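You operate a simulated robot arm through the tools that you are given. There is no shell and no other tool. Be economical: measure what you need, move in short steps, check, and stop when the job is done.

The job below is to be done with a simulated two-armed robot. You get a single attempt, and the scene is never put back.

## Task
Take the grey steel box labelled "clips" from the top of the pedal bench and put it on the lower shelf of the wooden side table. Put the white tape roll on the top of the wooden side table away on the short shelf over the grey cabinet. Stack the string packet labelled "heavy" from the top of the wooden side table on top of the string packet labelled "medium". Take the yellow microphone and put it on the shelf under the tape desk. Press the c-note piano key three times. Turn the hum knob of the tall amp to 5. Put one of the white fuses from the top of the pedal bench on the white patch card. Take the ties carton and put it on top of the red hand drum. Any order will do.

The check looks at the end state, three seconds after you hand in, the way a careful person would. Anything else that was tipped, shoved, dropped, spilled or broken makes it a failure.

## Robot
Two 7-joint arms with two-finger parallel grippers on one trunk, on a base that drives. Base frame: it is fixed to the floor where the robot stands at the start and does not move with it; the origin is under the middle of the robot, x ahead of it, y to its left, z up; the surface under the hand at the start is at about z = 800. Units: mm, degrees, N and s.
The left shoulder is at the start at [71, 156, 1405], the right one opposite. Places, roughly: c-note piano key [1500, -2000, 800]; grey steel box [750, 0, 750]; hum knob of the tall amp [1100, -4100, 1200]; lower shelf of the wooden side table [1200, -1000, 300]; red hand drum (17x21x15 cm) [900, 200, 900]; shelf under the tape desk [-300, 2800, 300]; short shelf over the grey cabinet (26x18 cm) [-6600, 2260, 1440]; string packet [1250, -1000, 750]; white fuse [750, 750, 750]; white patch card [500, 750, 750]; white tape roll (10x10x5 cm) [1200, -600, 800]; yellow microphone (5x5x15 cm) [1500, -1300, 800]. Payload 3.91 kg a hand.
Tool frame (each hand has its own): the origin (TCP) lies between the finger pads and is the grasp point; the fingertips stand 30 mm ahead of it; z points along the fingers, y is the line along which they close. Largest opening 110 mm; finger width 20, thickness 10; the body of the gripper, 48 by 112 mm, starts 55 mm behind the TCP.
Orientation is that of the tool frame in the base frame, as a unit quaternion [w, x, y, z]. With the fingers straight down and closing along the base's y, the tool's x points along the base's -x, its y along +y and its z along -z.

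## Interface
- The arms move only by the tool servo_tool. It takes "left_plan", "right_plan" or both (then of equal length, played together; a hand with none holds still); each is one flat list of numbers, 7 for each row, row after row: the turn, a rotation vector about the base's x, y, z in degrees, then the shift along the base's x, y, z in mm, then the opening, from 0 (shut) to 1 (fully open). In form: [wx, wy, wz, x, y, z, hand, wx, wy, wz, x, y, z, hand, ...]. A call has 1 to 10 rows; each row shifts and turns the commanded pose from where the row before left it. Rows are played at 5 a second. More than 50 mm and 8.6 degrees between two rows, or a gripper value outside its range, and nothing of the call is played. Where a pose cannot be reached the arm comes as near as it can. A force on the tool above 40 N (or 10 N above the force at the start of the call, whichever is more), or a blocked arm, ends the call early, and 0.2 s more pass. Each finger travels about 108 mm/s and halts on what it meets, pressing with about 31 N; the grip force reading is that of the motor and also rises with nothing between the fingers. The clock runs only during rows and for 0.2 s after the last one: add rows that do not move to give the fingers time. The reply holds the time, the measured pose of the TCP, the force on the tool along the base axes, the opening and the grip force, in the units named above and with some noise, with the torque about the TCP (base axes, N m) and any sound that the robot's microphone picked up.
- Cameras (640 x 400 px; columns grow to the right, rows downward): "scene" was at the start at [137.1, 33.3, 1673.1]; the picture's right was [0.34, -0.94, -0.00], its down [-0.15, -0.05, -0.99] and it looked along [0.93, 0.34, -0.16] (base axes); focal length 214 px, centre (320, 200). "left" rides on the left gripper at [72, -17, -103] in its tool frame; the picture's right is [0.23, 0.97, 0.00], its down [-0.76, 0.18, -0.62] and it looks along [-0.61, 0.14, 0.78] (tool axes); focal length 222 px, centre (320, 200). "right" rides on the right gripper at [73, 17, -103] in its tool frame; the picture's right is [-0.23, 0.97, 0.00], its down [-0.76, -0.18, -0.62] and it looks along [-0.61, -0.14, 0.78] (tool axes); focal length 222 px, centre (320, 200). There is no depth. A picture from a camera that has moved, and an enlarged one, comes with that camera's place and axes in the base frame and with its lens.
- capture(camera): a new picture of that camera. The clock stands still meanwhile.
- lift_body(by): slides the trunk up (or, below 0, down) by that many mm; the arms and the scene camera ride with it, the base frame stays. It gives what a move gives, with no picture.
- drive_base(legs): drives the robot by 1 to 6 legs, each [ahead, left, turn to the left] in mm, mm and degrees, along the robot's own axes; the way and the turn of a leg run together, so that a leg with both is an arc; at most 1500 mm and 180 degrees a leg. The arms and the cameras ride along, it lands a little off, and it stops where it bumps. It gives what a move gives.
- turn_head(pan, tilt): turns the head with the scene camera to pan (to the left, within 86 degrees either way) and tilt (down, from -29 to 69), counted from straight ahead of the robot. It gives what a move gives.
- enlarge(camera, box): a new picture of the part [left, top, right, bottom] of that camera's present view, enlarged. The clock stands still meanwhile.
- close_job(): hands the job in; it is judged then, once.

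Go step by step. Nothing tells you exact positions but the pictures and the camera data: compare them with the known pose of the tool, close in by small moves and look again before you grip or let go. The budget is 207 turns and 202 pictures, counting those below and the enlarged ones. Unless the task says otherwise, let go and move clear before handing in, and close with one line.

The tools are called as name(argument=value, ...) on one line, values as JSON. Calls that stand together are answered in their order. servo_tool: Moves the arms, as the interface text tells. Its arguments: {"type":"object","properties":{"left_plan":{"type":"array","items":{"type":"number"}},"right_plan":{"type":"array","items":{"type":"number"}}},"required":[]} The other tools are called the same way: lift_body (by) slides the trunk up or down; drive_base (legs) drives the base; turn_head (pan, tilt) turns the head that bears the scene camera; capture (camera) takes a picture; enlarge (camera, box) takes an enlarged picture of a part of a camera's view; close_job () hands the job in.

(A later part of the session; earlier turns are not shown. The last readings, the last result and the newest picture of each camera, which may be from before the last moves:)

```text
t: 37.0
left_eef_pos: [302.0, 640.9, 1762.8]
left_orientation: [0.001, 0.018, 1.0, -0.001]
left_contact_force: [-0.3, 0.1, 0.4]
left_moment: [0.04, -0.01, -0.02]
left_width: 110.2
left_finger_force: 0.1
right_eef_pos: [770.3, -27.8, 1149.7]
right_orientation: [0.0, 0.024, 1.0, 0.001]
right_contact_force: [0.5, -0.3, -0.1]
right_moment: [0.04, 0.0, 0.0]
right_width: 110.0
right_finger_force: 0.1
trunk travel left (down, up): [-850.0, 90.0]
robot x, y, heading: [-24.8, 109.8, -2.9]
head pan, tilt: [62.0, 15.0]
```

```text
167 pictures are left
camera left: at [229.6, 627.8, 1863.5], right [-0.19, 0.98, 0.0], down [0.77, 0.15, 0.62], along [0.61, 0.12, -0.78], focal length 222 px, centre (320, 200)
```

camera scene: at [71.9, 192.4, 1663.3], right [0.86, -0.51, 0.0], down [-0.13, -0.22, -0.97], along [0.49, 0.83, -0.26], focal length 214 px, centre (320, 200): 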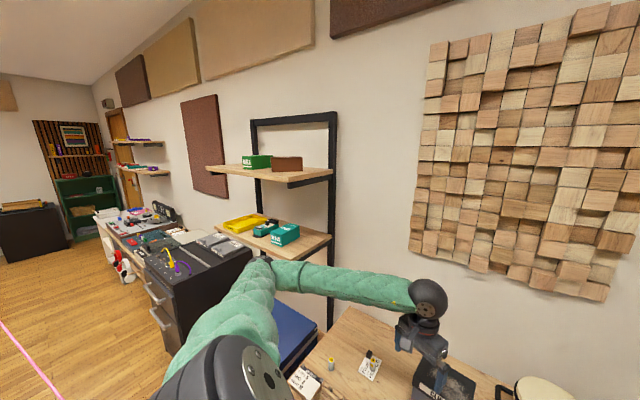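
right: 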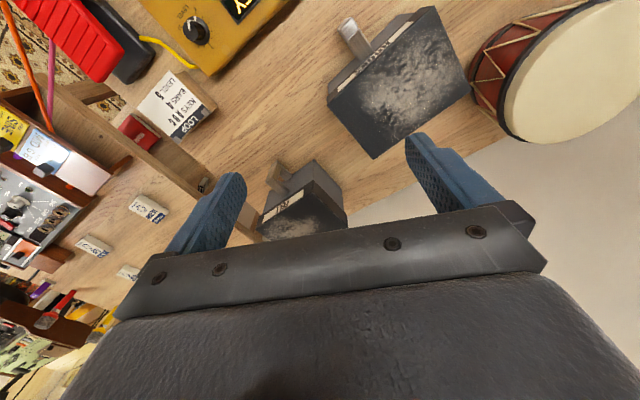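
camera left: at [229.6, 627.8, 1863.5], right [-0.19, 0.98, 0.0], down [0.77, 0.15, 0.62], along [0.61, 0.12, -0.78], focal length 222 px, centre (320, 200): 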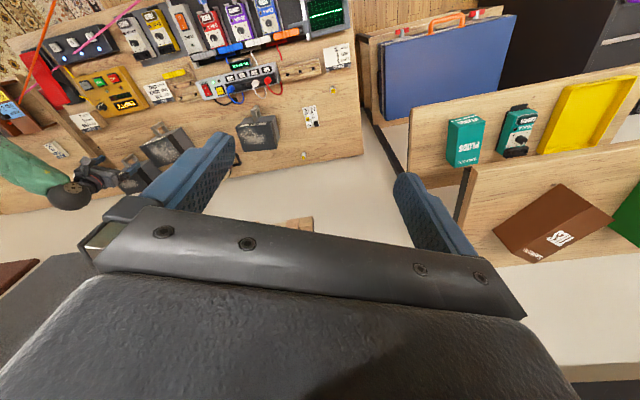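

enlarge(camera="left", box=[480, 160, 640, 280])

capture(camera="scene")

```text
3.33 times, centred on (560, 220) of left
camera zoom: at [229.6, 627.8, 1863.5], right [-0.19, 0.98, 0.0], down [0.77, 0.15, 0.62], along [0.61, 0.12, -0.78], focal length 740 px, centre (-480, 133)
```

zoom: 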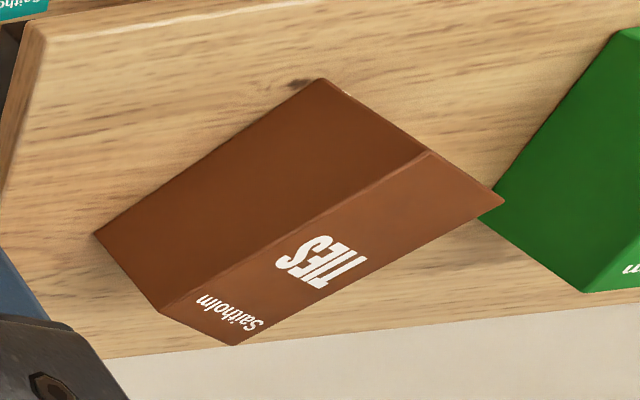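

```text
165 pictures are left
camera scene: at [69.3, 189.0, 1663.7], right [0.86, -0.51, 0.0], down [-0.13, -0.22, -0.97], along [0.49, 0.83, -0.26], focal length 214 px, centre (320, 200)
```

scene: 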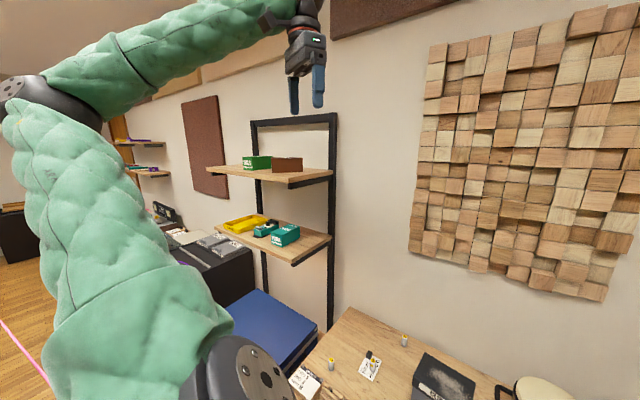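

The brown carton is "TIES", at about [440, 1090, 1570], about 67 mm across. I back off and then try to move left to get within reach.

drive_base(legs=[[-200, 0, 0]])

turn_head(pan=86, tilt=40)

capture(camera="scene")

turn_head(pan=45, tilt=50)

capture(camera="scene")

```text
t: 38.6
left_eef_pos: [107.1, 655.1, 1757.7]
left_orientation: [0.0, 0.018, 1.0, -0.002]
left_contact_force: [-0.6, -0.6, 0.2]
left_moment: [0.02, -0.03, -0.01]
left_width: 110.1
left_finger_force: 0.0
right_eef_pos: [573.9, -14.1, 1148.1]
right_orientation: [-0.002, 0.023, 1.0, -0.001]
right_contact_force: [0.1, 0.1, 0.0]
right_moment: [0.01, -0.01, 0.02]
right_width: 110.0
right_finger_force: 0.1
trunk travel left (down, up): [-850.0, 90.0]
robot x, y, heading: [-224.1, 122.6, -3.0]
head pan, tilt: [62.0, 15.0]
```

```text
t: 39.5
left_eef_pos: [104.7, 655.2, 1759.4]
left_orientation: [0.0, 0.017, 1.0, -0.002]
left_contact_force: [-0.1, 0.2, 0.2]
left_moment: [0.0, 0.01, -0.03]
left_width: 109.9
left_finger_force: 0.0
right_eef_pos: [572.2, -12.8, 1149.2]
right_orientation: [-0.002, 0.023, 1.0, -0.001]
right_contact_force: [-0.5, -0.3, -0.3]
right_moment: [0.03, 0.01, 0.0]
right_width: 109.7
right_finger_force: 0.0
trunk travel left (down, up): [-850.0, 90.0]
robot x, y, heading: [-224.2, 125.4, -2.8]
head pan, tilt: [85.9, 40.0]
```

```text
164 pictures are left
camera scene: at [-166.0, 206.1, 1624.0], right [0.99, -0.12, 0.0], down [-0.08, -0.64, -0.77], along [0.09, 0.76, -0.64], focal length 214 px, centre (320, 200)
```

scene: 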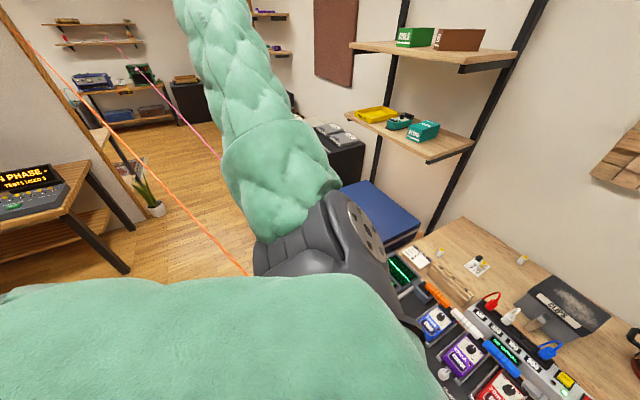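

```text
t: 40.5
left_eef_pos: [103.3, 654.6, 1759.3]
left_orientation: [0.0, 0.018, 1.0, -0.002]
left_contact_force: [0.5, -0.8, -0.3]
left_moment: [0.01, 0.0, 0.0]
left_width: 109.9
left_finger_force: 0.0
right_eef_pos: [572.3, -14.4, 1149.8]
right_orientation: [0.0, 0.022, 1.0, -0.001]
right_contact_force: [-0.3, 0.1, -0.3]
right_moment: [0.03, 0.01, 0.01]
right_width: 110.0
right_finger_force: 0.1
trunk travel left (down, up): [-850.0, 90.0]
robot x, y, heading: [-224.7, 123.7, -2.8]
head pan, tilt: [45.0, 50.0]
```

```text
163 pictures are left
camera scene: at [-119.0, 173.4, 1609.8], right [0.67, -0.74, 0.0], down [-0.57, -0.52, -0.64], along [0.47, 0.43, -0.77], focal length 214 px, centre (320, 200)
```

scene: 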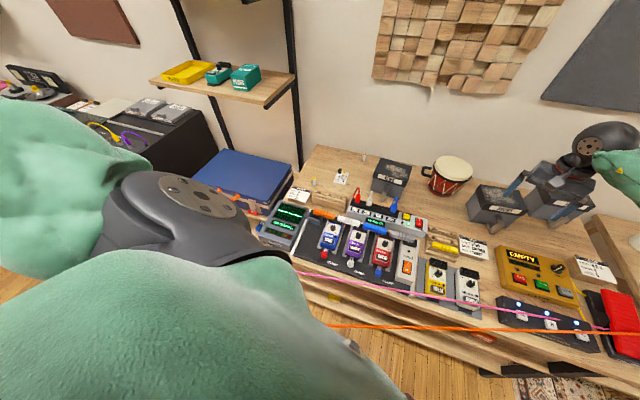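

The floor to my left is free. Carton centre ≈ [439, 1100], z 1542–1600. I drive left 450.

drive_base(legs=[[0, 450, 2.8]])

capture(camera="left")

```text
t: 43.2
left_eef_pos: [87.0, 1115.3, 1758.6]
left_orientation: [0.0, -0.008, 1.0, -0.001]
left_contact_force: [-0.7, 0.0, 1.1]
left_moment: [0.03, -0.03, -0.01]
left_width: 110.0
left_finger_force: 0.0
right_eef_pos: [588.3, 471.0, 1148.8]
right_orientation: [-0.001, -0.002, 1.0, 0.0]
right_contact_force: [0.6, 0.7, -0.1]
right_moment: [0.01, 0.0, 0.03]
right_width: 110.0
right_finger_force: 0.1
trunk travel left (down, up): [-850.0, 90.0]
robot x, y, heading: [-215.6, 572.7, -0.1]
head pan, tilt: [45.0, 50.0]
```

```text
162 pictures are left
camera left: at [15.8, 1098.2, 1861.7], right [-0.24, 0.97, 0.0], down [0.76, 0.19, 0.62], along [0.6, 0.15, -0.78], focal length 222 px, centre (320, 200)
```

left: 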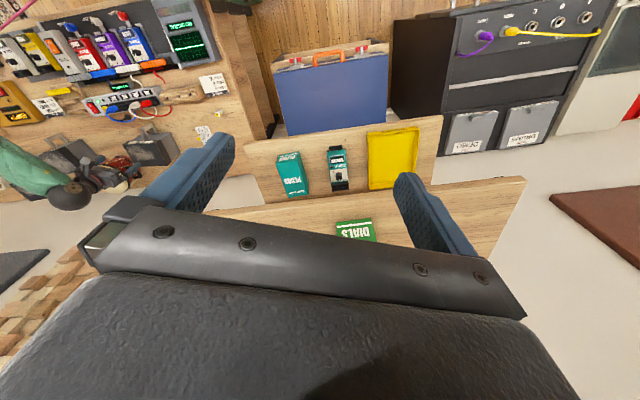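

I bring the left hand over the carton, turning it to match.

servo_tool(left_plan=[0, 0, -2, 44, -2, -5, 1, 0, 0, -2, 44, -2, -5, 1, 0, 0, -2, 44, -2, -5, 1, 0, 0, -2, 44, -2, -5, 1, 0, 0, -2, 44, -2, -5, 1, 0, 0, -2, 44, -2, -5, 1, 0, 0, -2, 40, -2, -5, 1, 0, 0, -2, 0, 0, 0, 1])

capture(camera="left")

```text
t: 45.0
left_eef_pos: [391.7, 1106.0, 1722.5]
left_orientation: [0.0, 0.131, 0.991, -0.003]
left_contact_force: [-0.4, -0.6, -0.7]
left_moment: [0.01, -0.03, 0.0]
left_width: 109.7
left_finger_force: 0.1
right_eef_pos: [587.6, 473.8, 1148.9]
right_orientation: [-0.001, -0.002, 1.0, -0.001]
right_contact_force: [-0.9, 0.6, 0.0]
right_moment: [-0.03, 0.01, 0.01]
right_width: 109.9
right_finger_force: 0.0
trunk travel left (down, up): [-850.0, 90.0]
robot x, y, heading: [-214.6, 569.7, 0.2]
head pan, tilt: [45.0, 50.0]
```

```text
161 pictures are left
camera left: at [318.0, 1109.5, 1825.3], right [0.03, 1.0, -0.01], down [0.78, -0.02, 0.62], along [0.62, -0.03, -0.78], focal length 222 px, centre (320, 200)
```

left: 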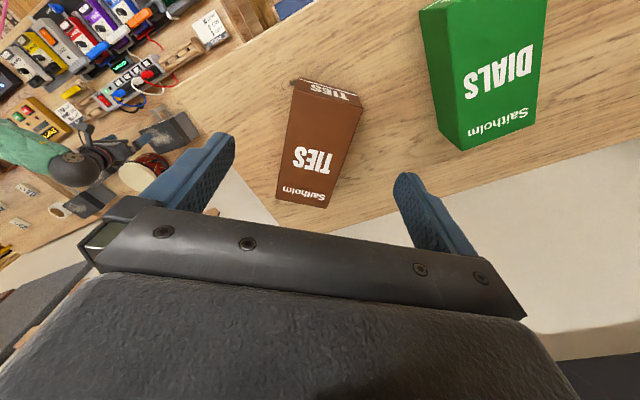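

Carton centre ≈ [438, 1093]. Down and grip.

servo_tool(left_plan=[0, 0, 0, 23, -6, -36, 1, 0, 0, 0, 23, -7, -36, 1, 0, 0, 0, 0, 0, -36, 1, 0, 0, 0, 0, 0, -36, 1, 0, 0, 0, 0, 0, 0, 1])

capture(camera="left")

```text
t: 46.2
left_eef_pos: [437.7, 1090.0, 1579.2]
left_orientation: [0.0, 0.131, 0.991, -0.001]
left_contact_force: [0.1, 0.4, 0.2]
left_moment: [-0.02, -0.02, -0.01]
left_width: 110.3
left_finger_force: 0.2
right_eef_pos: [589.2, 472.9, 1148.6]
right_orientation: [-0.001, -0.002, 1.0, -0.001]
right_contact_force: [0.4, -0.3, -0.4]
right_moment: [0.0, 0.03, 0.0]
right_width: 109.8
right_finger_force: 0.1
trunk travel left (down, up): [-850.0, 90.0]
robot x, y, heading: [-215.6, 568.6, 0.2]
head pan, tilt: [45.0, 50.0]
```

```text
160 pictures are left
camera left: at [364.2, 1093.4, 1681.8], right [0.03, 1.0, 0.0], down [0.78, -0.02, 0.62], along [0.62, -0.02, -0.78], focal length 222 px, centre (320, 200)
```

left: 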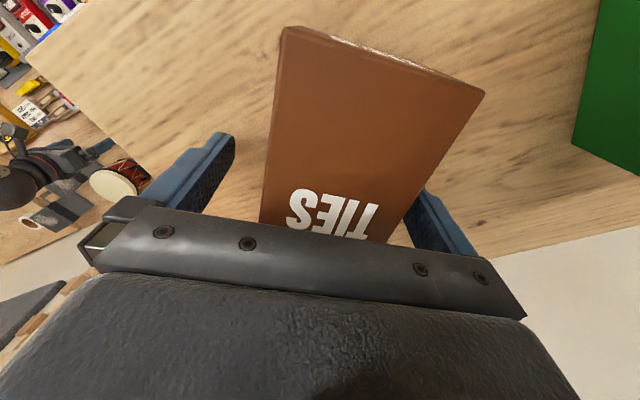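

The carton sits between the fingers. I close and lift.

servo_tool(left_plan=[0, 0, 0, 1, 5, 0, 1, 0, 0, 0, 0, 0, 0, 0.7, 0, 0, 0, 0, 0, 0, 0.4, 0, 0, 0, 0, 0, 0, 0.3, 0, 0, 0, 0, 0, 0, 0.2, 0, 0, 0, 0, 0, 0, 0.2, 0, 0, 0, 0, 0, 30, 0.2, 0, 0, 0, 0, 0, 40, 0.2, 0, 0, 0, 0, 0, 40, 0.2])

capture(camera="left")

```text
t: 48.2
left_eef_pos: [437.5, 1093.7, 1690.2]
left_orientation: [0.0, 0.132, 0.991, -0.002]
left_contact_force: [-1.3, -0.4, -2.3]
left_moment: [0.0, 0.02, 0.02]
left_width: 70.1
left_finger_force: 31.3
right_eef_pos: [586.9, 472.8, 1148.2]
right_orientation: [-0.001, -0.003, 1.0, -0.001]
right_contact_force: [0.3, -0.1, 1.3]
right_moment: [-0.04, -0.01, 0.01]
right_width: 110.1
right_finger_force: 0.0
trunk travel left (down, up): [-850.0, 90.0]
robot x, y, heading: [-214.9, 565.2, 0.3]
head pan, tilt: [45.0, 50.0]
```

```text
159 pictures are left
camera left: at [364.6, 1097.8, 1793.2], right [0.03, 1.0, 0.0], down [0.78, -0.02, 0.62], along [0.62, -0.02, -0.78], focal length 222 px, centre (320, 200)
```

left: 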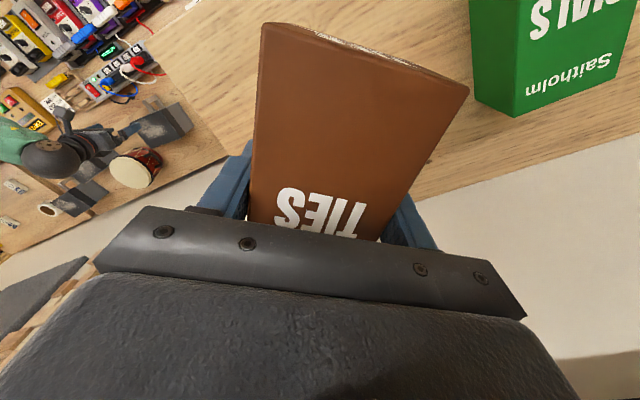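

Held. I bring it back from the shelf, then drive right and forward to the drum.

servo_tool(left_plan=[0, 0, 2, -33, -33, 0, 0.2, 0, 0, 2, -33, -33, 0, 0.2, 0, 0, 2, -33, -33, 0, 0.2, 0, 0, 2, -33, -33, 0, 0.2, 0, 0, 2, -33, -33, 0, 0.2, 0, 0, 2, -33, -33, 0, 0.2, 0, 0, 2, -33, -33, 0, 0.2, 0, 0, 2, 0, -33, -33, 0.2, 0, 0, 0, 0, -20, -40, 0.2, 0, 0, 0, 0, -20, -40, 0.2])

servo_tool(left_plan=[0, 0, 0, 10, 0, -45, 0.2, 0, 0, 0, 10, 0, -45, 0.2, 0, 0, 0, 10, 0, -45, 0.2, 0, 0, 0, 10, 0, -45, 0.2, 0, 0, 0, 10, 0, -45, 0.2, 0, 0, 0, 10, 0, -45, 0.2])

drive_base(legs=[[0, -570, 0]])

drive_base(legs=[[190, 0, 0]])

```text
t: 50.4
left_eef_pos: [204.9, 790.8, 1575.6]
left_orientation: [0.001, -0.008, 1.0, -0.002]
left_contact_force: [-1.2, -0.7, -1.9]
left_moment: [0.02, -0.01, 0.03]
left_width: 70.1
left_finger_force: 31.1
right_eef_pos: [587.1, 472.1, 1147.9]
right_orientation: [-0.002, -0.003, 1.0, -0.001]
right_contact_force: [-0.3, 0.3, -0.8]
right_moment: [0.05, -0.01, 0.02]
right_width: 109.9
right_finger_force: 0.0
trunk travel left (down, up): [-850.0, 90.0]
robot x, y, heading: [-215.2, 567.7, 0.1]
head pan, tilt: [45.0, 50.0]
```

```text
t: 51.8
left_eef_pos: [268.8, 791.3, 1305.5]
left_orientation: [0.0, -0.007, 1.0, -0.003]
left_contact_force: [0.5, 0.2, -2.2]
left_moment: [-0.02, 0.01, -0.02]
left_width: 70.1
left_finger_force: 30.9
right_eef_pos: [588.5, 472.3, 1147.8]
right_orientation: [-0.002, -0.003, 1.0, 0.0]
right_contact_force: [1.4, -0.1, 0.5]
right_moment: [-0.02, 0.01, 0.0]
right_width: 110.0
right_finger_force: 0.2
trunk travel left (down, up): [-850.0, 90.0]
robot x, y, heading: [-214.2, 565.6, 0.5]
head pan, tilt: [45.0, 50.0]
```

```text
t: 55.1
left_eef_pos: [269.4, 215.8, 1306.7]
left_orientation: [0.0, -0.006, 1.0, -0.003]
left_contact_force: [0.5, -0.6, -2.0]
left_moment: [-0.02, 0.03, 0.02]
left_width: 69.9
left_finger_force: 30.2
right_eef_pos: [588.6, -101.6, 1149.3]
right_orientation: [0.0, -0.001, 1.0, -0.002]
right_contact_force: [0.6, -0.1, -0.3]
right_moment: [-0.04, 0.03, 0.02]
right_width: 110.0
right_finger_force: 0.1
trunk travel left (down, up): [-850.0, 90.0]
robot x, y, heading: [-211.2, -7.4, 0.3]
head pan, tilt: [45.0, 50.0]
```

```text
t: 56.7
left_eef_pos: [461.0, 216.4, 1307.7]
left_orientation: [0.001, -0.006, 1.0, -0.002]
left_contact_force: [-0.3, 0.1, -1.7]
left_moment: [-0.02, 0.0, 0.02]
left_width: 70.0
left_finger_force: 30.8
right_eef_pos: [778.0, -103.9, 1150.0]
right_orientation: [0.0, 0.0, 1.0, -0.001]
right_contact_force: [0.1, -0.8, 0.6]
right_moment: [-0.02, -0.03, -0.02]
right_width: 109.9
right_finger_force: 0.1
trunk travel left (down, up): [-850.0, 90.0]
robot x, y, heading: [-27.0, -4.4, -0.1]
head pan, tilt: [45.0, 50.0]
```

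I look at the drum from the head and the hand.

turn_head(pan=12, tilt=42)

enlarge(camera="scene", box=[200, 120, 440, 270])

capture(camera="left")

```text
t: 57.6
left_eef_pos: [460.6, 215.7, 1307.8]
left_orientation: [0.001, -0.006, 1.0, -0.002]
left_contact_force: [-0.6, -0.5, -3.1]
left_moment: [0.01, 0.0, -0.01]
left_width: 69.8
left_finger_force: 31.0
right_eef_pos: [780.3, -103.4, 1149.7]
right_orientation: [-0.001, 0.0, 1.0, 0.0]
right_contact_force: [-0.6, 0.2, 0.2]
right_moment: [0.0, -0.03, 0.0]
right_width: 110.1
right_finger_force: 0.0
trunk travel left (down, up): [-850.0, 90.0]
robot x, y, heading: [-18.5, -6.6, -0.0]
head pan, tilt: [12.0, 42.0]
```

```text
2.67 times, centred on (320, 195) of scene
camera zoom: at [108.3, 14.1, 1621.0], right [0.21, -0.98, 0.0], down [-0.65, -0.14, -0.74], along [0.73, 0.15, -0.67], focal length 572 px, centre (320, 213)
```

zoom: 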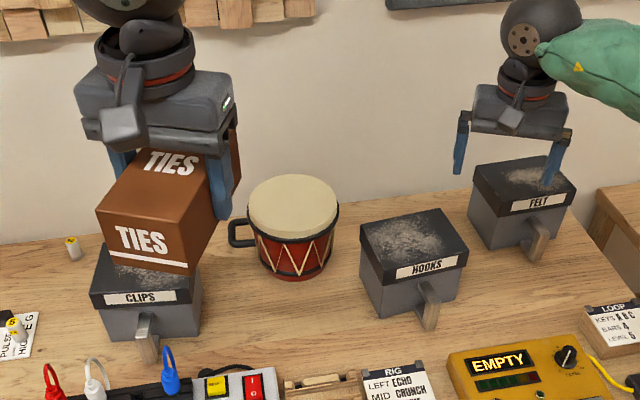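

```text
157 pictures are left
camera left: at [389.7, 198.6, 1409.9], right [-0.24, 0.97, 0.0], down [0.76, 0.19, 0.62], along [0.61, 0.15, -0.78], focal length 222 px, centre (320, 200)
```

left: 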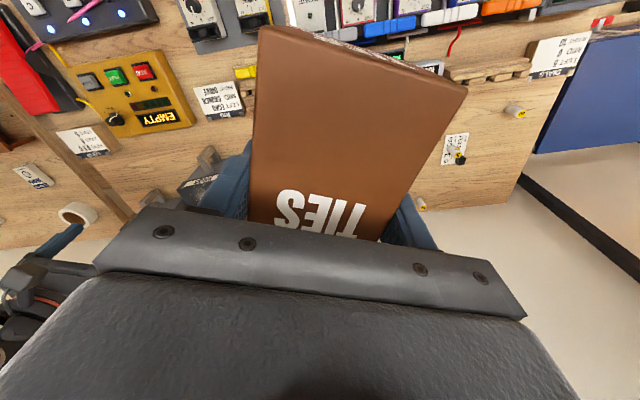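

The drum top centre is ≈[868, 218, 940]. I carry the carton above it.

servo_tool(left_plan=[0, 0, 0, 41, 0, -23, 0.2, 0, 0, 0, 41, 0, -23, 0.2, 0, 0, 0, 41, 0, -23, 0.2, 0, 0, 0, 41, 0, -23, 0.2, 0, 0, 0, 41, 0, -23, 0.2, 0, 0, 0, 41, 0, -23, 0.2, 0, 0, 0, 41, 0, -23, 0.2, 0, 0, 0, 41, 0, -23, 0.2, 0, 0, 0, 41, 0, -23, 0.2, 0, 0, 0, 39, 2, -20, 0.2])

enlarge(camera="scene", box=[200, 120, 440, 270])

capture(camera="left")

capture(camera="right")

```text
t: 59.8
left_eef_pos: [827.8, 254.3, 1113.4]
left_orientation: [0.0, -0.005, 1.0, -0.002]
left_contact_force: [0.2, -0.1, -2.6]
left_moment: [0.02, 0.01, -0.01]
left_width: 69.7
left_finger_force: 30.7
left hand out of reach, approached as far as the arm can: row 9, 10
right_eef_pos: [780.3, -103.4, 1148.0]
right_orientation: [-0.001, -0.001, 1.0, -0.001]
right_contact_force: [0.3, 0.5, -0.4]
right_moment: [0.0, 0.0, 0.0]
right_width: 110.3
right_finger_force: 0.1
trunk travel left (down, up): [-850.0, 90.0]
robot x, y, heading: [-21.0, -4.6, -0.1]
head pan, tilt: [12.0, 42.0]
```

```text
2.67 times, centred on (320, 195) of scene
camera zoom: at [109.7, 14.6, 1620.9], right [0.21, -0.98, 0.0], down [-0.66, -0.14, -0.74], along [0.73, 0.15, -0.67], focal length 572 px, centre (320, 213)
```

zoom: 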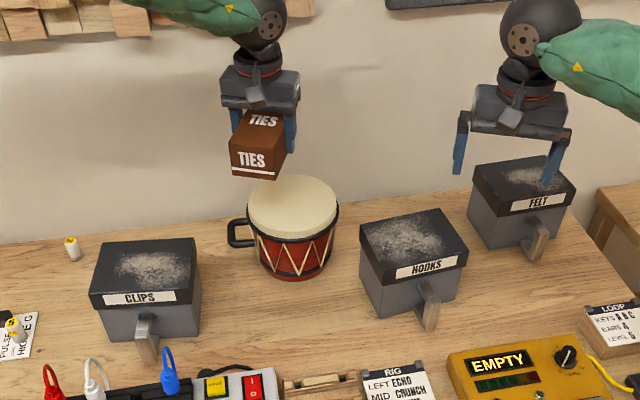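

```text
155 pictures are left
camera left: at [755.4, 237.2, 1216.5], right [-0.24, 0.97, -0.01], down [0.76, 0.19, 0.62], along [0.61, 0.14, -0.78], focal length 222 px, centre (320, 200)
```

left: 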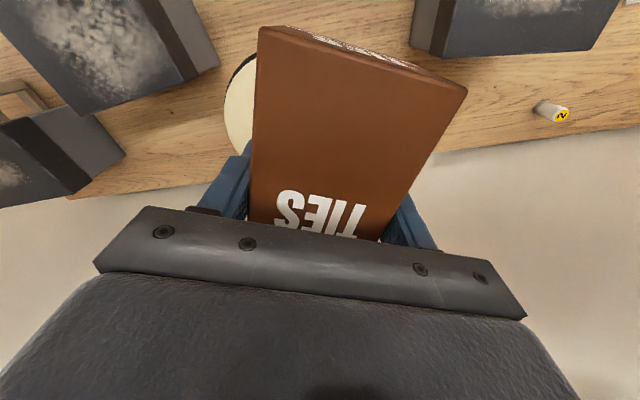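

```text
154 pictures are left
camera right: at [708.8, -85.7, 1252.6], right [0.23, 0.97, 0.0], down [0.76, -0.18, 0.62], along [0.61, -0.14, -0.78], focal length 222 px, centre (320, 200)
```

right: 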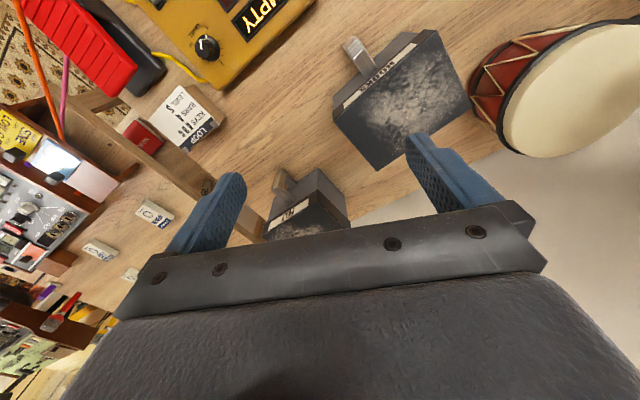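

The arm is near its limit at this height. I lower the trunk by 90 to extend the reach.

lift_body(by=-90)

servo_tool(left_plan=[0, 0, 0, 10, -9, 15, 0.2, 0, 0, 0, 10, -9, 15, 0.2, 0, 0, 0, 10, -9, 0, 0.2, 0, 0, 0, 10, -9, 0, 0.2, 0, 0, 0, 0, 0, 0, 0.2])

```text
t: 61.1
left_eef_pos: [825.7, 253.1, 1024.7]
left_orientation: [0.0, -0.006, 1.0, -0.003]
left_contact_force: [0.1, -0.1, -1.4]
left_moment: [-0.03, 0.01, 0.02]
left_width: 70.2
left_finger_force: 30.5
right_eef_pos: [781.0, -103.4, 1059.0]
right_orientation: [-0.001, 0.0, 1.0, -0.002]
right_contact_force: [0.3, 0.2, 0.7]
right_moment: [-0.01, -0.02, 0.03]
right_width: 110.1
right_finger_force: 0.1
trunk travel left (down, up): [-760.0, 180.0]
robot x, y, heading: [-22.2, -4.9, -0.0]
head pan, tilt: [12.0, 42.0]
```

```text
t: 62.3
left_eef_pos: [844.0, 235.8, 1067.5]
left_orientation: [0.002, -0.006, 1.0, -0.004]
left_contact_force: [0.4, 0.1, -3.0]
left_moment: [0.05, 0.0, 0.03]
left_width: 69.9
left_finger_force: 31.3
left hand out of reach, approached as far as the arm can: row 1, 2, 3, 4
right_eef_pos: [781.6, -103.4, 1058.8]
right_orientation: [-0.001, -0.001, 1.0, -0.001]
right_contact_force: [-0.2, 0.3, -0.6]
right_moment: [0.01, -0.02, 0.0]
right_width: 110.3
right_finger_force: 0.1
trunk travel left (down, up): [-760.0, 180.0]
robot x, y, heading: [-23.5, -6.8, -0.1]
head pan, tilt: [12.0, 42.0]
```

drive_base(legs=[[40, 0, 0]])

capture(camera="scene")

```text
t: 63.2
left_eef_pos: [874.0, 235.8, 1075.7]
left_orientation: [0.005, -0.005, 1.0, -0.004]
left_contact_force: [-1.2, -0.4, -0.9]
left_moment: [0.02, -0.02, -0.02]
left_width: 69.7
left_finger_force: 31.2
right_eef_pos: [813.5, -103.5, 1066.2]
right_orientation: [0.003, -0.001, 1.0, 0.0]
right_contact_force: [0.1, -0.6, 0.8]
right_moment: [-0.02, -0.07, -0.02]
right_width: 110.3
right_finger_force: 0.0
trunk travel left (down, up): [-760.0, 180.0]
robot x, y, heading: [16.6, -2.1, 0.2]
head pan, tilt: [12.0, 42.0]
```

```text
153 pictures are left
camera scene: at [138.9, 14.1, 1532.3], right [0.21, -0.98, 0.0], down [-0.65, -0.14, -0.75], along [0.73, 0.16, -0.66], focal length 214 px, centre (320, 200)
```

scene: 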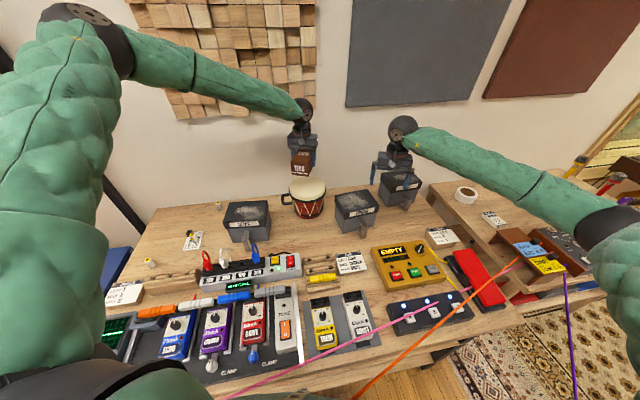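

enlarge(camera="scene", box=[240, 120, 400, 240])

capture(camera="right")

```text
3.33 times, centred on (320, 180) of scene
camera zoom: at [138.9, 14.1, 1532.3], right [0.21, -0.98, 0.0], down [-0.65, -0.14, -0.75], along [0.73, 0.16, -0.66], focal length 715 px, centre (320, 267)
```

zoom: 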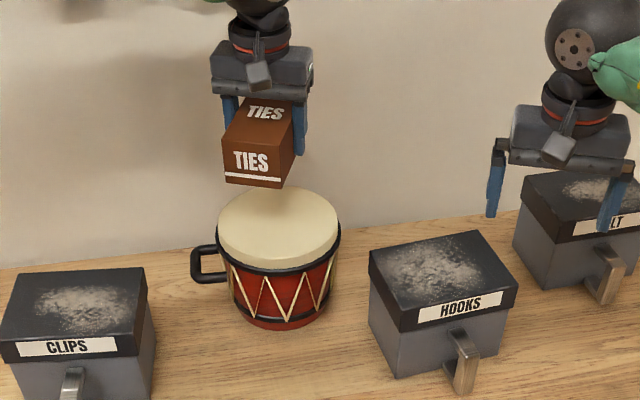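

```text
151 pictures are left
camera right: at [740.2, -85.5, 1169.0], right [0.23, 0.97, 0.0], down [0.76, -0.18, 0.63], along [0.61, -0.14, -0.78], focal length 222 px, centre (320, 200)
```

right: 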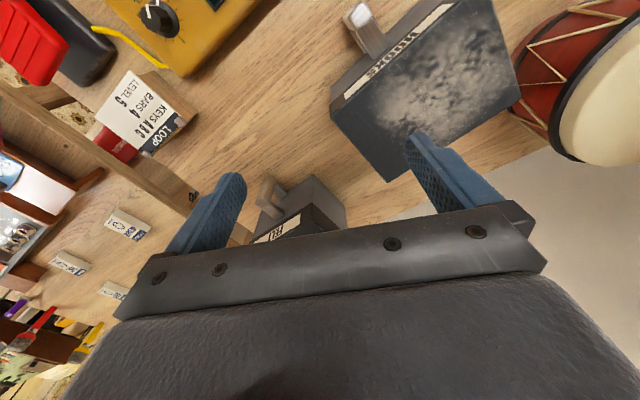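

Drum top centre ≈ [862, 224]. I lower the carton towards it.

servo_tool(left_plan=[0, -0.6, 0, -6, -6, -20, 0.2, 0, 0, 0, -6, -6, -20, 0.2, 0, 0, 0, 0, 0, -20, 0.2, 0, 0, 0, 0, 0, -15, 0.2, 0, 0, 0, 0, 0, 0, 0.2])

enlarge(camera="scene", box=[240, 120, 400, 240])

capture(camera="left")

```text
t: 64.4
left_eef_pos: [848.6, 243.4, 1011.1]
left_orientation: [0.008, -0.006, 1.0, -0.004]
left_contact_force: [-0.2, -0.4, -2.8]
left_moment: [0.0, 0.01, -0.01]
left_width: 69.9
left_finger_force: 31.2
left hand out of reach, approached as far as the arm can: row 1, 2, 3, 4
right_eef_pos: [819.6, -102.2, 1059.1]
right_orientation: [0.0, -0.001, 1.0, 0.0]
right_contact_force: [-0.7, 0.3, -0.4]
right_moment: [0.0, -0.01, -0.03]
right_width: 110.2
right_finger_force: 0.1
trunk travel left (down, up): [-760.0, 180.0]
robot x, y, heading: [17.9, -4.8, 0.0]
head pan, tilt: [12.0, 42.0]
```

```text
3.33 times, centred on (320, 180) of scene
camera zoom: at [148.9, 14.1, 1530.9], right [0.21, -0.98, 0.0], down [-0.66, -0.14, -0.74], along [0.73, 0.16, -0.67], focal length 715 px, centre (320, 267)
```

zoom: 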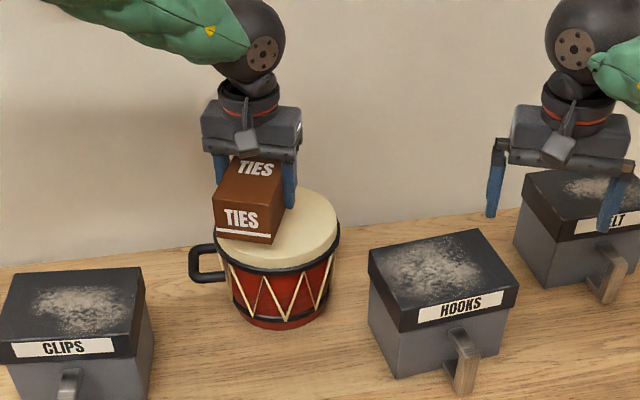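

```text
149 pictures are left
camera left: at [775.4, 225.3, 1112.9], right [-0.24, 0.97, -0.01], down [0.75, 0.19, 0.63], along [0.62, 0.14, -0.77], focal length 222 px, centre (320, 200)
```

left: 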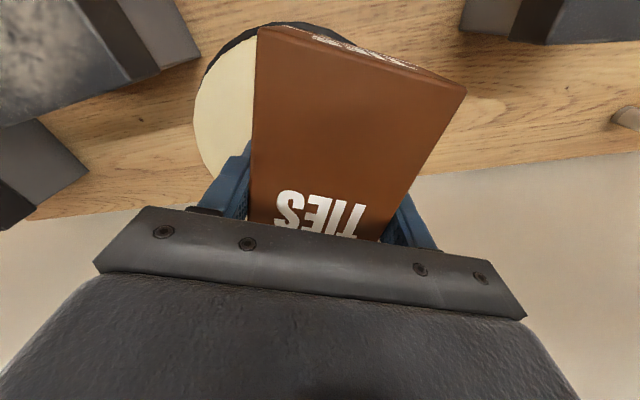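

The arm is at its limit, but the base can carry the hand: I shift the base 13 ahead, 20 right.

drive_base(legs=[[13, -20, 0]])

enlarge(camera="scene", box=[240, 120, 400, 240])

capture(camera="left")

```text
t: 65.2
left_eef_pos: [859.7, 224.8, 1012.4]
left_orientation: [0.009, -0.007, 1.0, -0.005]
left_contact_force: [-0.4, -0.9, -1.8]
left_moment: [-0.01, -0.01, -0.02]
left_width: 69.6
left_finger_force: 30.8
right_eef_pos: [831.6, -119.9, 1061.3]
right_orientation: [0.001, -0.002, 1.0, -0.002]
right_contact_force: [-0.5, -0.2, 0.1]
right_moment: [-0.03, -0.01, 0.02]
right_width: 110.2
right_finger_force: 0.0
trunk travel left (down, up): [-760.0, 180.0]
robot x, y, heading: [29.1, -22.5, -0.1]
head pan, tilt: [12.0, 42.0]
```

```text
3.33 times, centred on (320, 180) of scene
camera zoom: at [159.7, -2.5, 1531.2], right [0.21, -0.98, 0.0], down [-0.65, -0.14, -0.74], along [0.73, 0.15, -0.67], focal length 715 px, centre (320, 267)
```

zoom: 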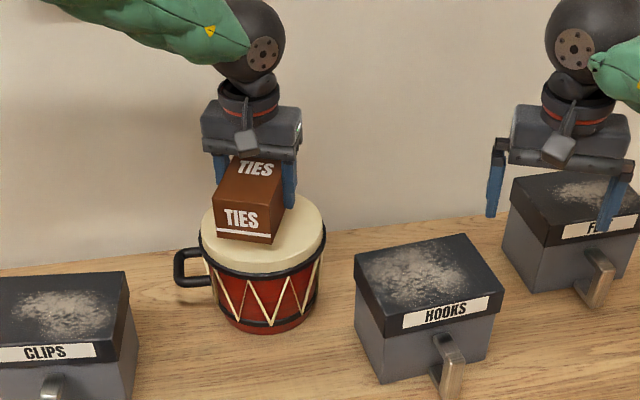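

```text
147 pictures are left
camera left: at [786.6, 208.8, 1113.7], right [-0.24, 0.97, -0.01], down [0.75, 0.19, 0.63], along [0.62, 0.14, -0.77], focal length 222 px, centre (320, 200)
```

left: 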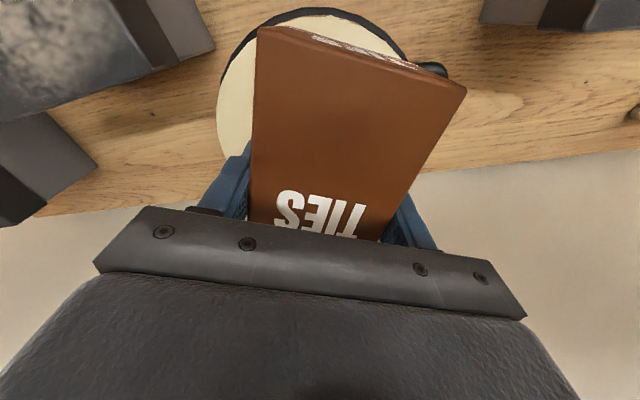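

The carton is centred over the drum. I lower with the trunk until it touches.

lift_body(by=-22)

lift_body(by=-6)

lift_body(by=-5)

enlarge(camera="scene", box=[250, 150, 350, 230])

```text
t: 65.9
left_eef_pos: [861.3, 221.6, 989.5]
left_orientation: [0.009, -0.007, 1.0, -0.004]
left_contact_force: [-0.2, -1.9, -2.7]
left_moment: [0.02, -0.01, 0.04]
left_width: 69.5
left_finger_force: 31.3
right_eef_pos: [831.3, -122.5, 1038.3]
right_orientation: [0.0, -0.002, 1.0, 0.0]
right_contact_force: [0.4, -0.3, 0.7]
right_moment: [0.03, 0.0, 0.04]
right_width: 109.8
right_finger_force: 0.0
trunk travel left (down, up): [-738.0, 202.0]
robot x, y, heading: [29.7, -27.0, 0.1]
head pan, tilt: [12.0, 42.0]
```

```text
t: 66.4
left_eef_pos: [861.0, 222.9, 987.6]
left_orientation: [0.011, -0.008, 1.0, -0.005]
left_contact_force: [7.4, -0.2, 30.3]
left_moment: [1.1, 0.21, -0.03]
left_width: 69.9
left_finger_force: 30.9
right_eef_pos: [831.4, -122.0, 1032.7]
right_orientation: [0.0, -0.001, 1.0, 0.0]
right_contact_force: [0.7, 0.1, -0.1]
right_moment: [0.02, 0.01, 0.0]
right_width: 110.0
right_finger_force: 0.1
trunk travel left (down, up): [-732.0, 208.0]
robot x, y, heading: [28.2, -27.5, 0.1]
head pan, tilt: [12.0, 42.0]
```

```text
t: 67.0
left_eef_pos: [859.4, 222.2, 979.9]
left_orientation: [0.009, -0.007, 1.0, -0.004]
left_contact_force: [3.1, -1.7, 32.2]
left_moment: [1.15, -0.14, -0.09]
left_width: 69.8
left_finger_force: 30.7
right_eef_pos: [830.4, -122.8, 1028.9]
right_orientation: [0.0, -0.001, 1.0, 0.001]
right_contact_force: [-0.2, 0.5, -0.6]
right_moment: [-0.01, 0.0, 0.02]
right_width: 110.1
right_finger_force: 0.1
trunk travel left (down, up): [-727.0, 213.0]
robot x, y, heading: [32.1, -22.9, -0.1]
head pan, tilt: [12.0, 42.0]
```

```text
5.00 times, centred on (300, 190) of scene
camera zoom: at [158.7, -6.4, 1498.2], right [0.21, -0.98, 0.0], down [-0.65, -0.14, -0.74], along [0.73, 0.16, -0.67], focal length 1072 px, centre (420, 250)
```

zoom: 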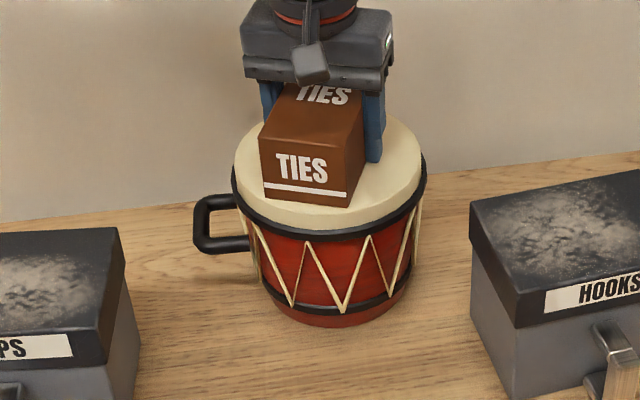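

It rests on the drum. I open the hand and rise with the trunk.

servo_tool(left_plan=[0, 0, 0, 0, 0, 0, 0.65, 0, 0, 0, 0, 0, 0, 0.7, 0, 0, 0, 0, 0, 0, 0.8, 0, 0, 0, 0, 0, 0, 0.85, 0, 0, 0, 0, 0, 0, 0.85])

lift_body(by=130)

enlarge(camera="scene", box=[220, 150, 380, 270])

```text
t: 68.2
left_eef_pos: [858.9, 222.9, 981.1]
left_orientation: [0.01, -0.007, 1.0, -0.004]
left_contact_force: [-1.6, -12.5, 27.5]
left_moment: [0.24, 0.34, 0.11]
left_width: 86.8
left_finger_force: 0.0
right_eef_pos: [831.3, -122.8, 1029.0]
right_orientation: [0.0, -0.001, 1.0, 0.001]
right_contact_force: [0.0, -0.8, 0.6]
right_moment: [0.0, 0.0, 0.01]
right_width: 110.0
right_finger_force: 0.1
trunk travel left (down, up): [-727.0, 213.0]
robot x, y, heading: [32.7, -24.9, 0.4]
head pan, tilt: [12.0, 42.0]
```

```text
t: 69.7
left_eef_pos: [861.0, 225.1, 1107.3]
left_orientation: [0.008, -0.007, 1.0, -0.005]
left_contact_force: [-0.9, -0.1, 0.0]
left_moment: [-0.01, 0.03, -0.03]
left_width: 93.8
left_finger_force: 0.0
right_eef_pos: [833.1, -122.8, 1155.6]
right_orientation: [0.0, -0.002, 1.0, 0.0]
right_contact_force: [-0.9, 0.4, 0.2]
right_moment: [-0.01, -0.02, 0.01]
right_width: 109.9
right_finger_force: 0.1
trunk travel left (down, up): [-857.0, 83.0]
robot x, y, heading: [25.8, -19.5, 0.0]
head pan, tilt: [12.0, 42.0]
```

```text
3.33 times, centred on (300, 210) of scene
camera zoom: at [162.1, -5.1, 1627.7], right [0.21, -0.98, 0.0], down [-0.66, -0.14, -0.74], along [0.73, 0.16, -0.67], focal length 715 px, centre (387, 167)
```

zoom: 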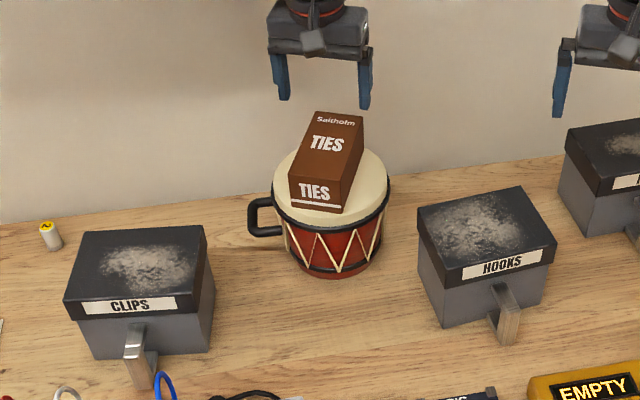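

The carton sits well on the drum. Next is the clips box: its handle points towards [572, 400], yawed about 17°. I bring the left hand over it.

servo_tool(left_plan=[0, -1, 2, -36, 22, 0, 0.85, 0, 0, 2, -36, 22, 0, 0.85, 0, 0, 2, -36, 22, 0, 0.85, 0, 0, 2, -36, 22, -10, 0.85, 0, 0, 2, -36, 22, -20, 0.85, 0, 0, 2, -36, 22, -20, 0.8, 0, 0, 2, -36, 22, -20, 0.7, 0, 0, 2, -34, 22, -20, 0.6, 0, 0, 0, 0, 0, 0, 0.6])

capture(camera="left")

enlarge(camera="scene", box=[160, 180, 320, 300])

```text
t: 71.7
left_eef_pos: [575.6, 397.7, 1019.6]
left_orientation: [0.018, -0.145, 0.989, -0.002]
left_contact_force: [-0.3, -0.3, 0.1]
left_moment: [0.02, 0.0, -0.01]
left_width: 65.9
left_finger_force: 0.0
right_eef_pos: [833.5, -122.4, 1156.2]
right_orientation: [0.0, -0.001, 1.0, 0.0]
right_contact_force: [-0.6, -0.1, 0.1]
right_moment: [-0.03, 0.0, 0.02]
right_width: 109.9
right_finger_force: 0.2
trunk travel left (down, up): [-857.0, 83.0]
robot x, y, heading: [33.4, -22.0, -0.1]
head pan, tilt: [12.0, 42.0]
```

```text
144 pictures are left
camera left: at [509.3, 361.1, 1119.2], right [-0.5, 0.87, -0.02], down [0.66, 0.39, 0.65], along [0.57, 0.31, -0.76], focal length 222 px, centre (320, 200)
```

left: 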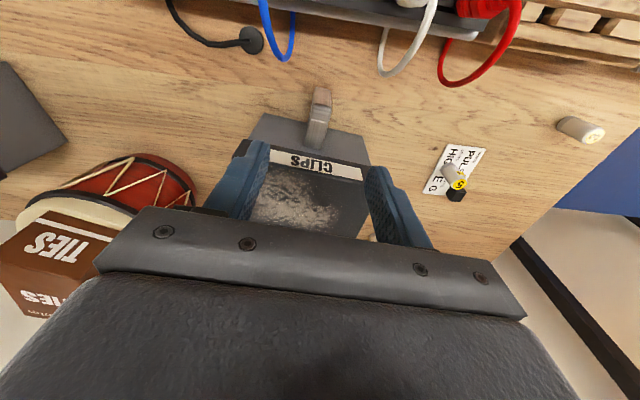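

```text
3.33 times, centred on (240, 240) of scene
camera zoom: at [162.3, -6.5, 1627.8], right [0.21, -0.98, 0.0], down [-0.66, -0.14, -0.74], along [0.73, 0.16, -0.67], focal length 715 px, centre (587, 67)
```

zoom: 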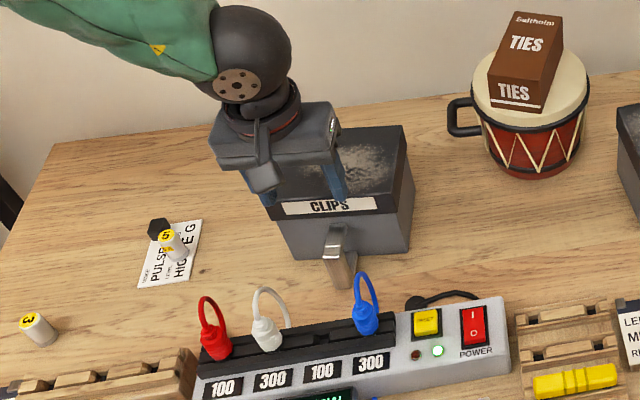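

The hand lines up with the handle. I go down with a narrower opening, fixing the 2° tilt.

servo_tool(left_plan=[0, 1, 0, 3, 0, -40, 0.5, 0, 1, 0, 3, 1, -40, 0.5, 0, 0, 0, 0, 0, -30, 0.5, 0, 0, 0, 0, 0, 0, 0.5])

capture(camera="left")

enlarge(camera="scene", box=[180, 190, 300, 280])

```text
t: 72.7
left_eef_pos: [580.8, 401.4, 908.1]
left_orientation: [0.001, -0.147, 0.989, 0.001]
left_contact_force: [1.6, -0.2, 0.2]
left_moment: [-0.03, -0.02, 0.02]
left_width: 54.8
left_finger_force: 0.2
right_eef_pos: [832.1, -121.1, 1157.4]
right_orientation: [0.0, -0.002, 1.0, 0.0]
right_contact_force: [0.8, 0.3, 0.5]
right_moment: [0.0, 0.01, 0.03]
right_width: 110.0
right_finger_force: 0.0
trunk travel left (down, up): [-857.0, 83.0]
robot x, y, heading: [31.8, -22.4, -0.3]
head pan, tilt: [12.0, 42.0]
```

```text
142 pictures are left
camera left: at [517.8, 363.9, 1011.4], right [-0.5, 0.87, 0.0], down [0.68, 0.39, 0.62], along [0.54, 0.31, -0.78], focal length 222 px, centre (320, 200)
```

left: 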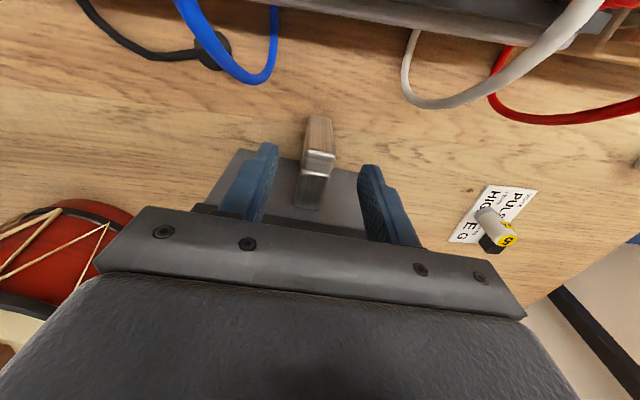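

```text
4.44 times, centred on (240, 235) of scene
camera zoom: at [161.3, -5.0, 1627.9], right [0.21, -0.98, 0.0], down [-0.65, -0.14, -0.74], along [0.73, 0.16, -0.67], focal length 953 px, centre (676, 44)
```

zoom: 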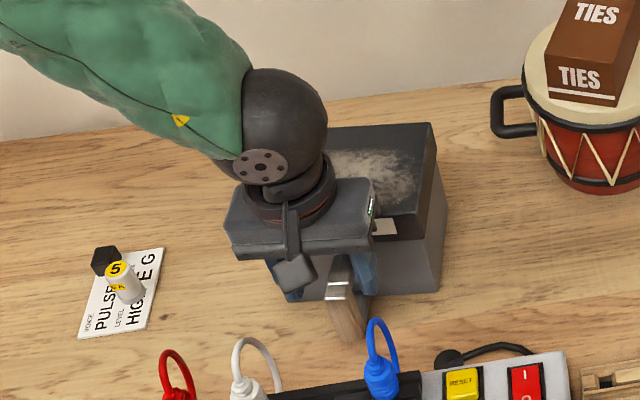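

Aligned. I descend to z≈848 and close on the handle.

servo_tool(left_plan=[0, 0, 0, 3, -1, -30, 0.5, 0, 0, 0, 2, 0, -29, 0.5, 0, 0, 0, 0, 0, 0, 0.3, 0, 0, 0, 0, 0, 0, 0.1, 0, 0, 0, 0, 0, 0, 0, 0, 0, 0, 0, 0, 0, 0, 0, 0, 0, 0, 0, 0, 0])

servo_tool(left_plan=[0, 0, 0, 0, 0, 10, 0, 0, 0, 0, 0, 0, 10, 0, 0, 0, 0, 0, 0, 10, 0, 0, 0, 0, 0, 0, 0, 0])

enlarge(camera="scene", box=[180, 190, 300, 280])

capture(camera="left")

```text
t: 74.3
left_eef_pos: [583.2, 400.6, 884.7]
left_orientation: [0.0, -0.146, 0.989, 0.001]
left_contact_force: [-0.6, 2.1, 0.8]
left_moment: [-0.29, 0.17, 0.09]
left_width: 21.7
left_finger_force: 30.8
left hand out of reach, approached as far as the arm can: row 1, 2
right_eef_pos: [832.5, -121.5, 1156.7]
right_orientation: [0.0, -0.001, 1.0, -0.001]
right_contact_force: [0.7, 0.1, -0.4]
right_moment: [0.0, 0.0, -0.04]
right_width: 110.0
right_finger_force: 0.1
trunk travel left (down, up): [-857.0, 83.0]
robot x, y, heading: [27.7, -23.0, -0.1]
head pan, tilt: [12.0, 42.0]
```

```text
t: 75.3
left_eef_pos: [584.4, 400.0, 913.1]
left_orientation: [0.0, -0.146, 0.989, 0.001]
left_contact_force: [-0.2, 0.3, -4.0]
left_moment: [-0.14, 0.39, 0.0]
left_width: 22.0
left_finger_force: 30.9
right_eef_pos: [833.2, -120.8, 1155.5]
right_orientation: [-0.002, -0.002, 1.0, 0.0]
right_contact_force: [-0.5, -0.1, 1.4]
right_moment: [-0.01, -0.04, 0.01]
right_width: 110.2
right_finger_force: 0.0
trunk travel left (down, up): [-857.0, 83.0]
robot x, y, heading: [32.4, -26.0, 0.0]
head pan, tilt: [12.0, 42.0]
```

```text
4.44 times, centred on (240, 235) of scene
camera zoom: at [162.0, -5.1, 1627.8], right [0.21, -0.98, 0.0], down [-0.65, -0.14, -0.74], along [0.73, 0.16, -0.67], focal length 953 px, centre (676, 44)
```

zoom: 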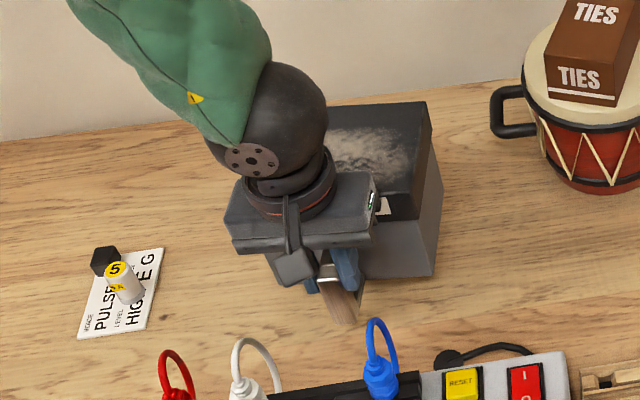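

```text
139 pictures are left
camera left: at [520.6, 363.2, 1016.4], right [-0.5, 0.87, 0.0], down [0.68, 0.39, 0.62], along [0.54, 0.31, -0.78], focal length 222 px, centre (320, 200)
```

left: 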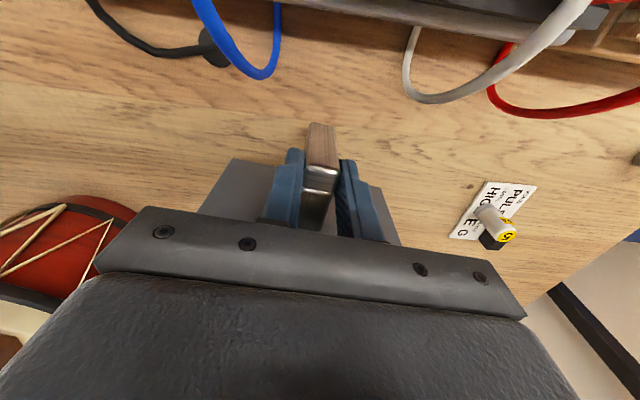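

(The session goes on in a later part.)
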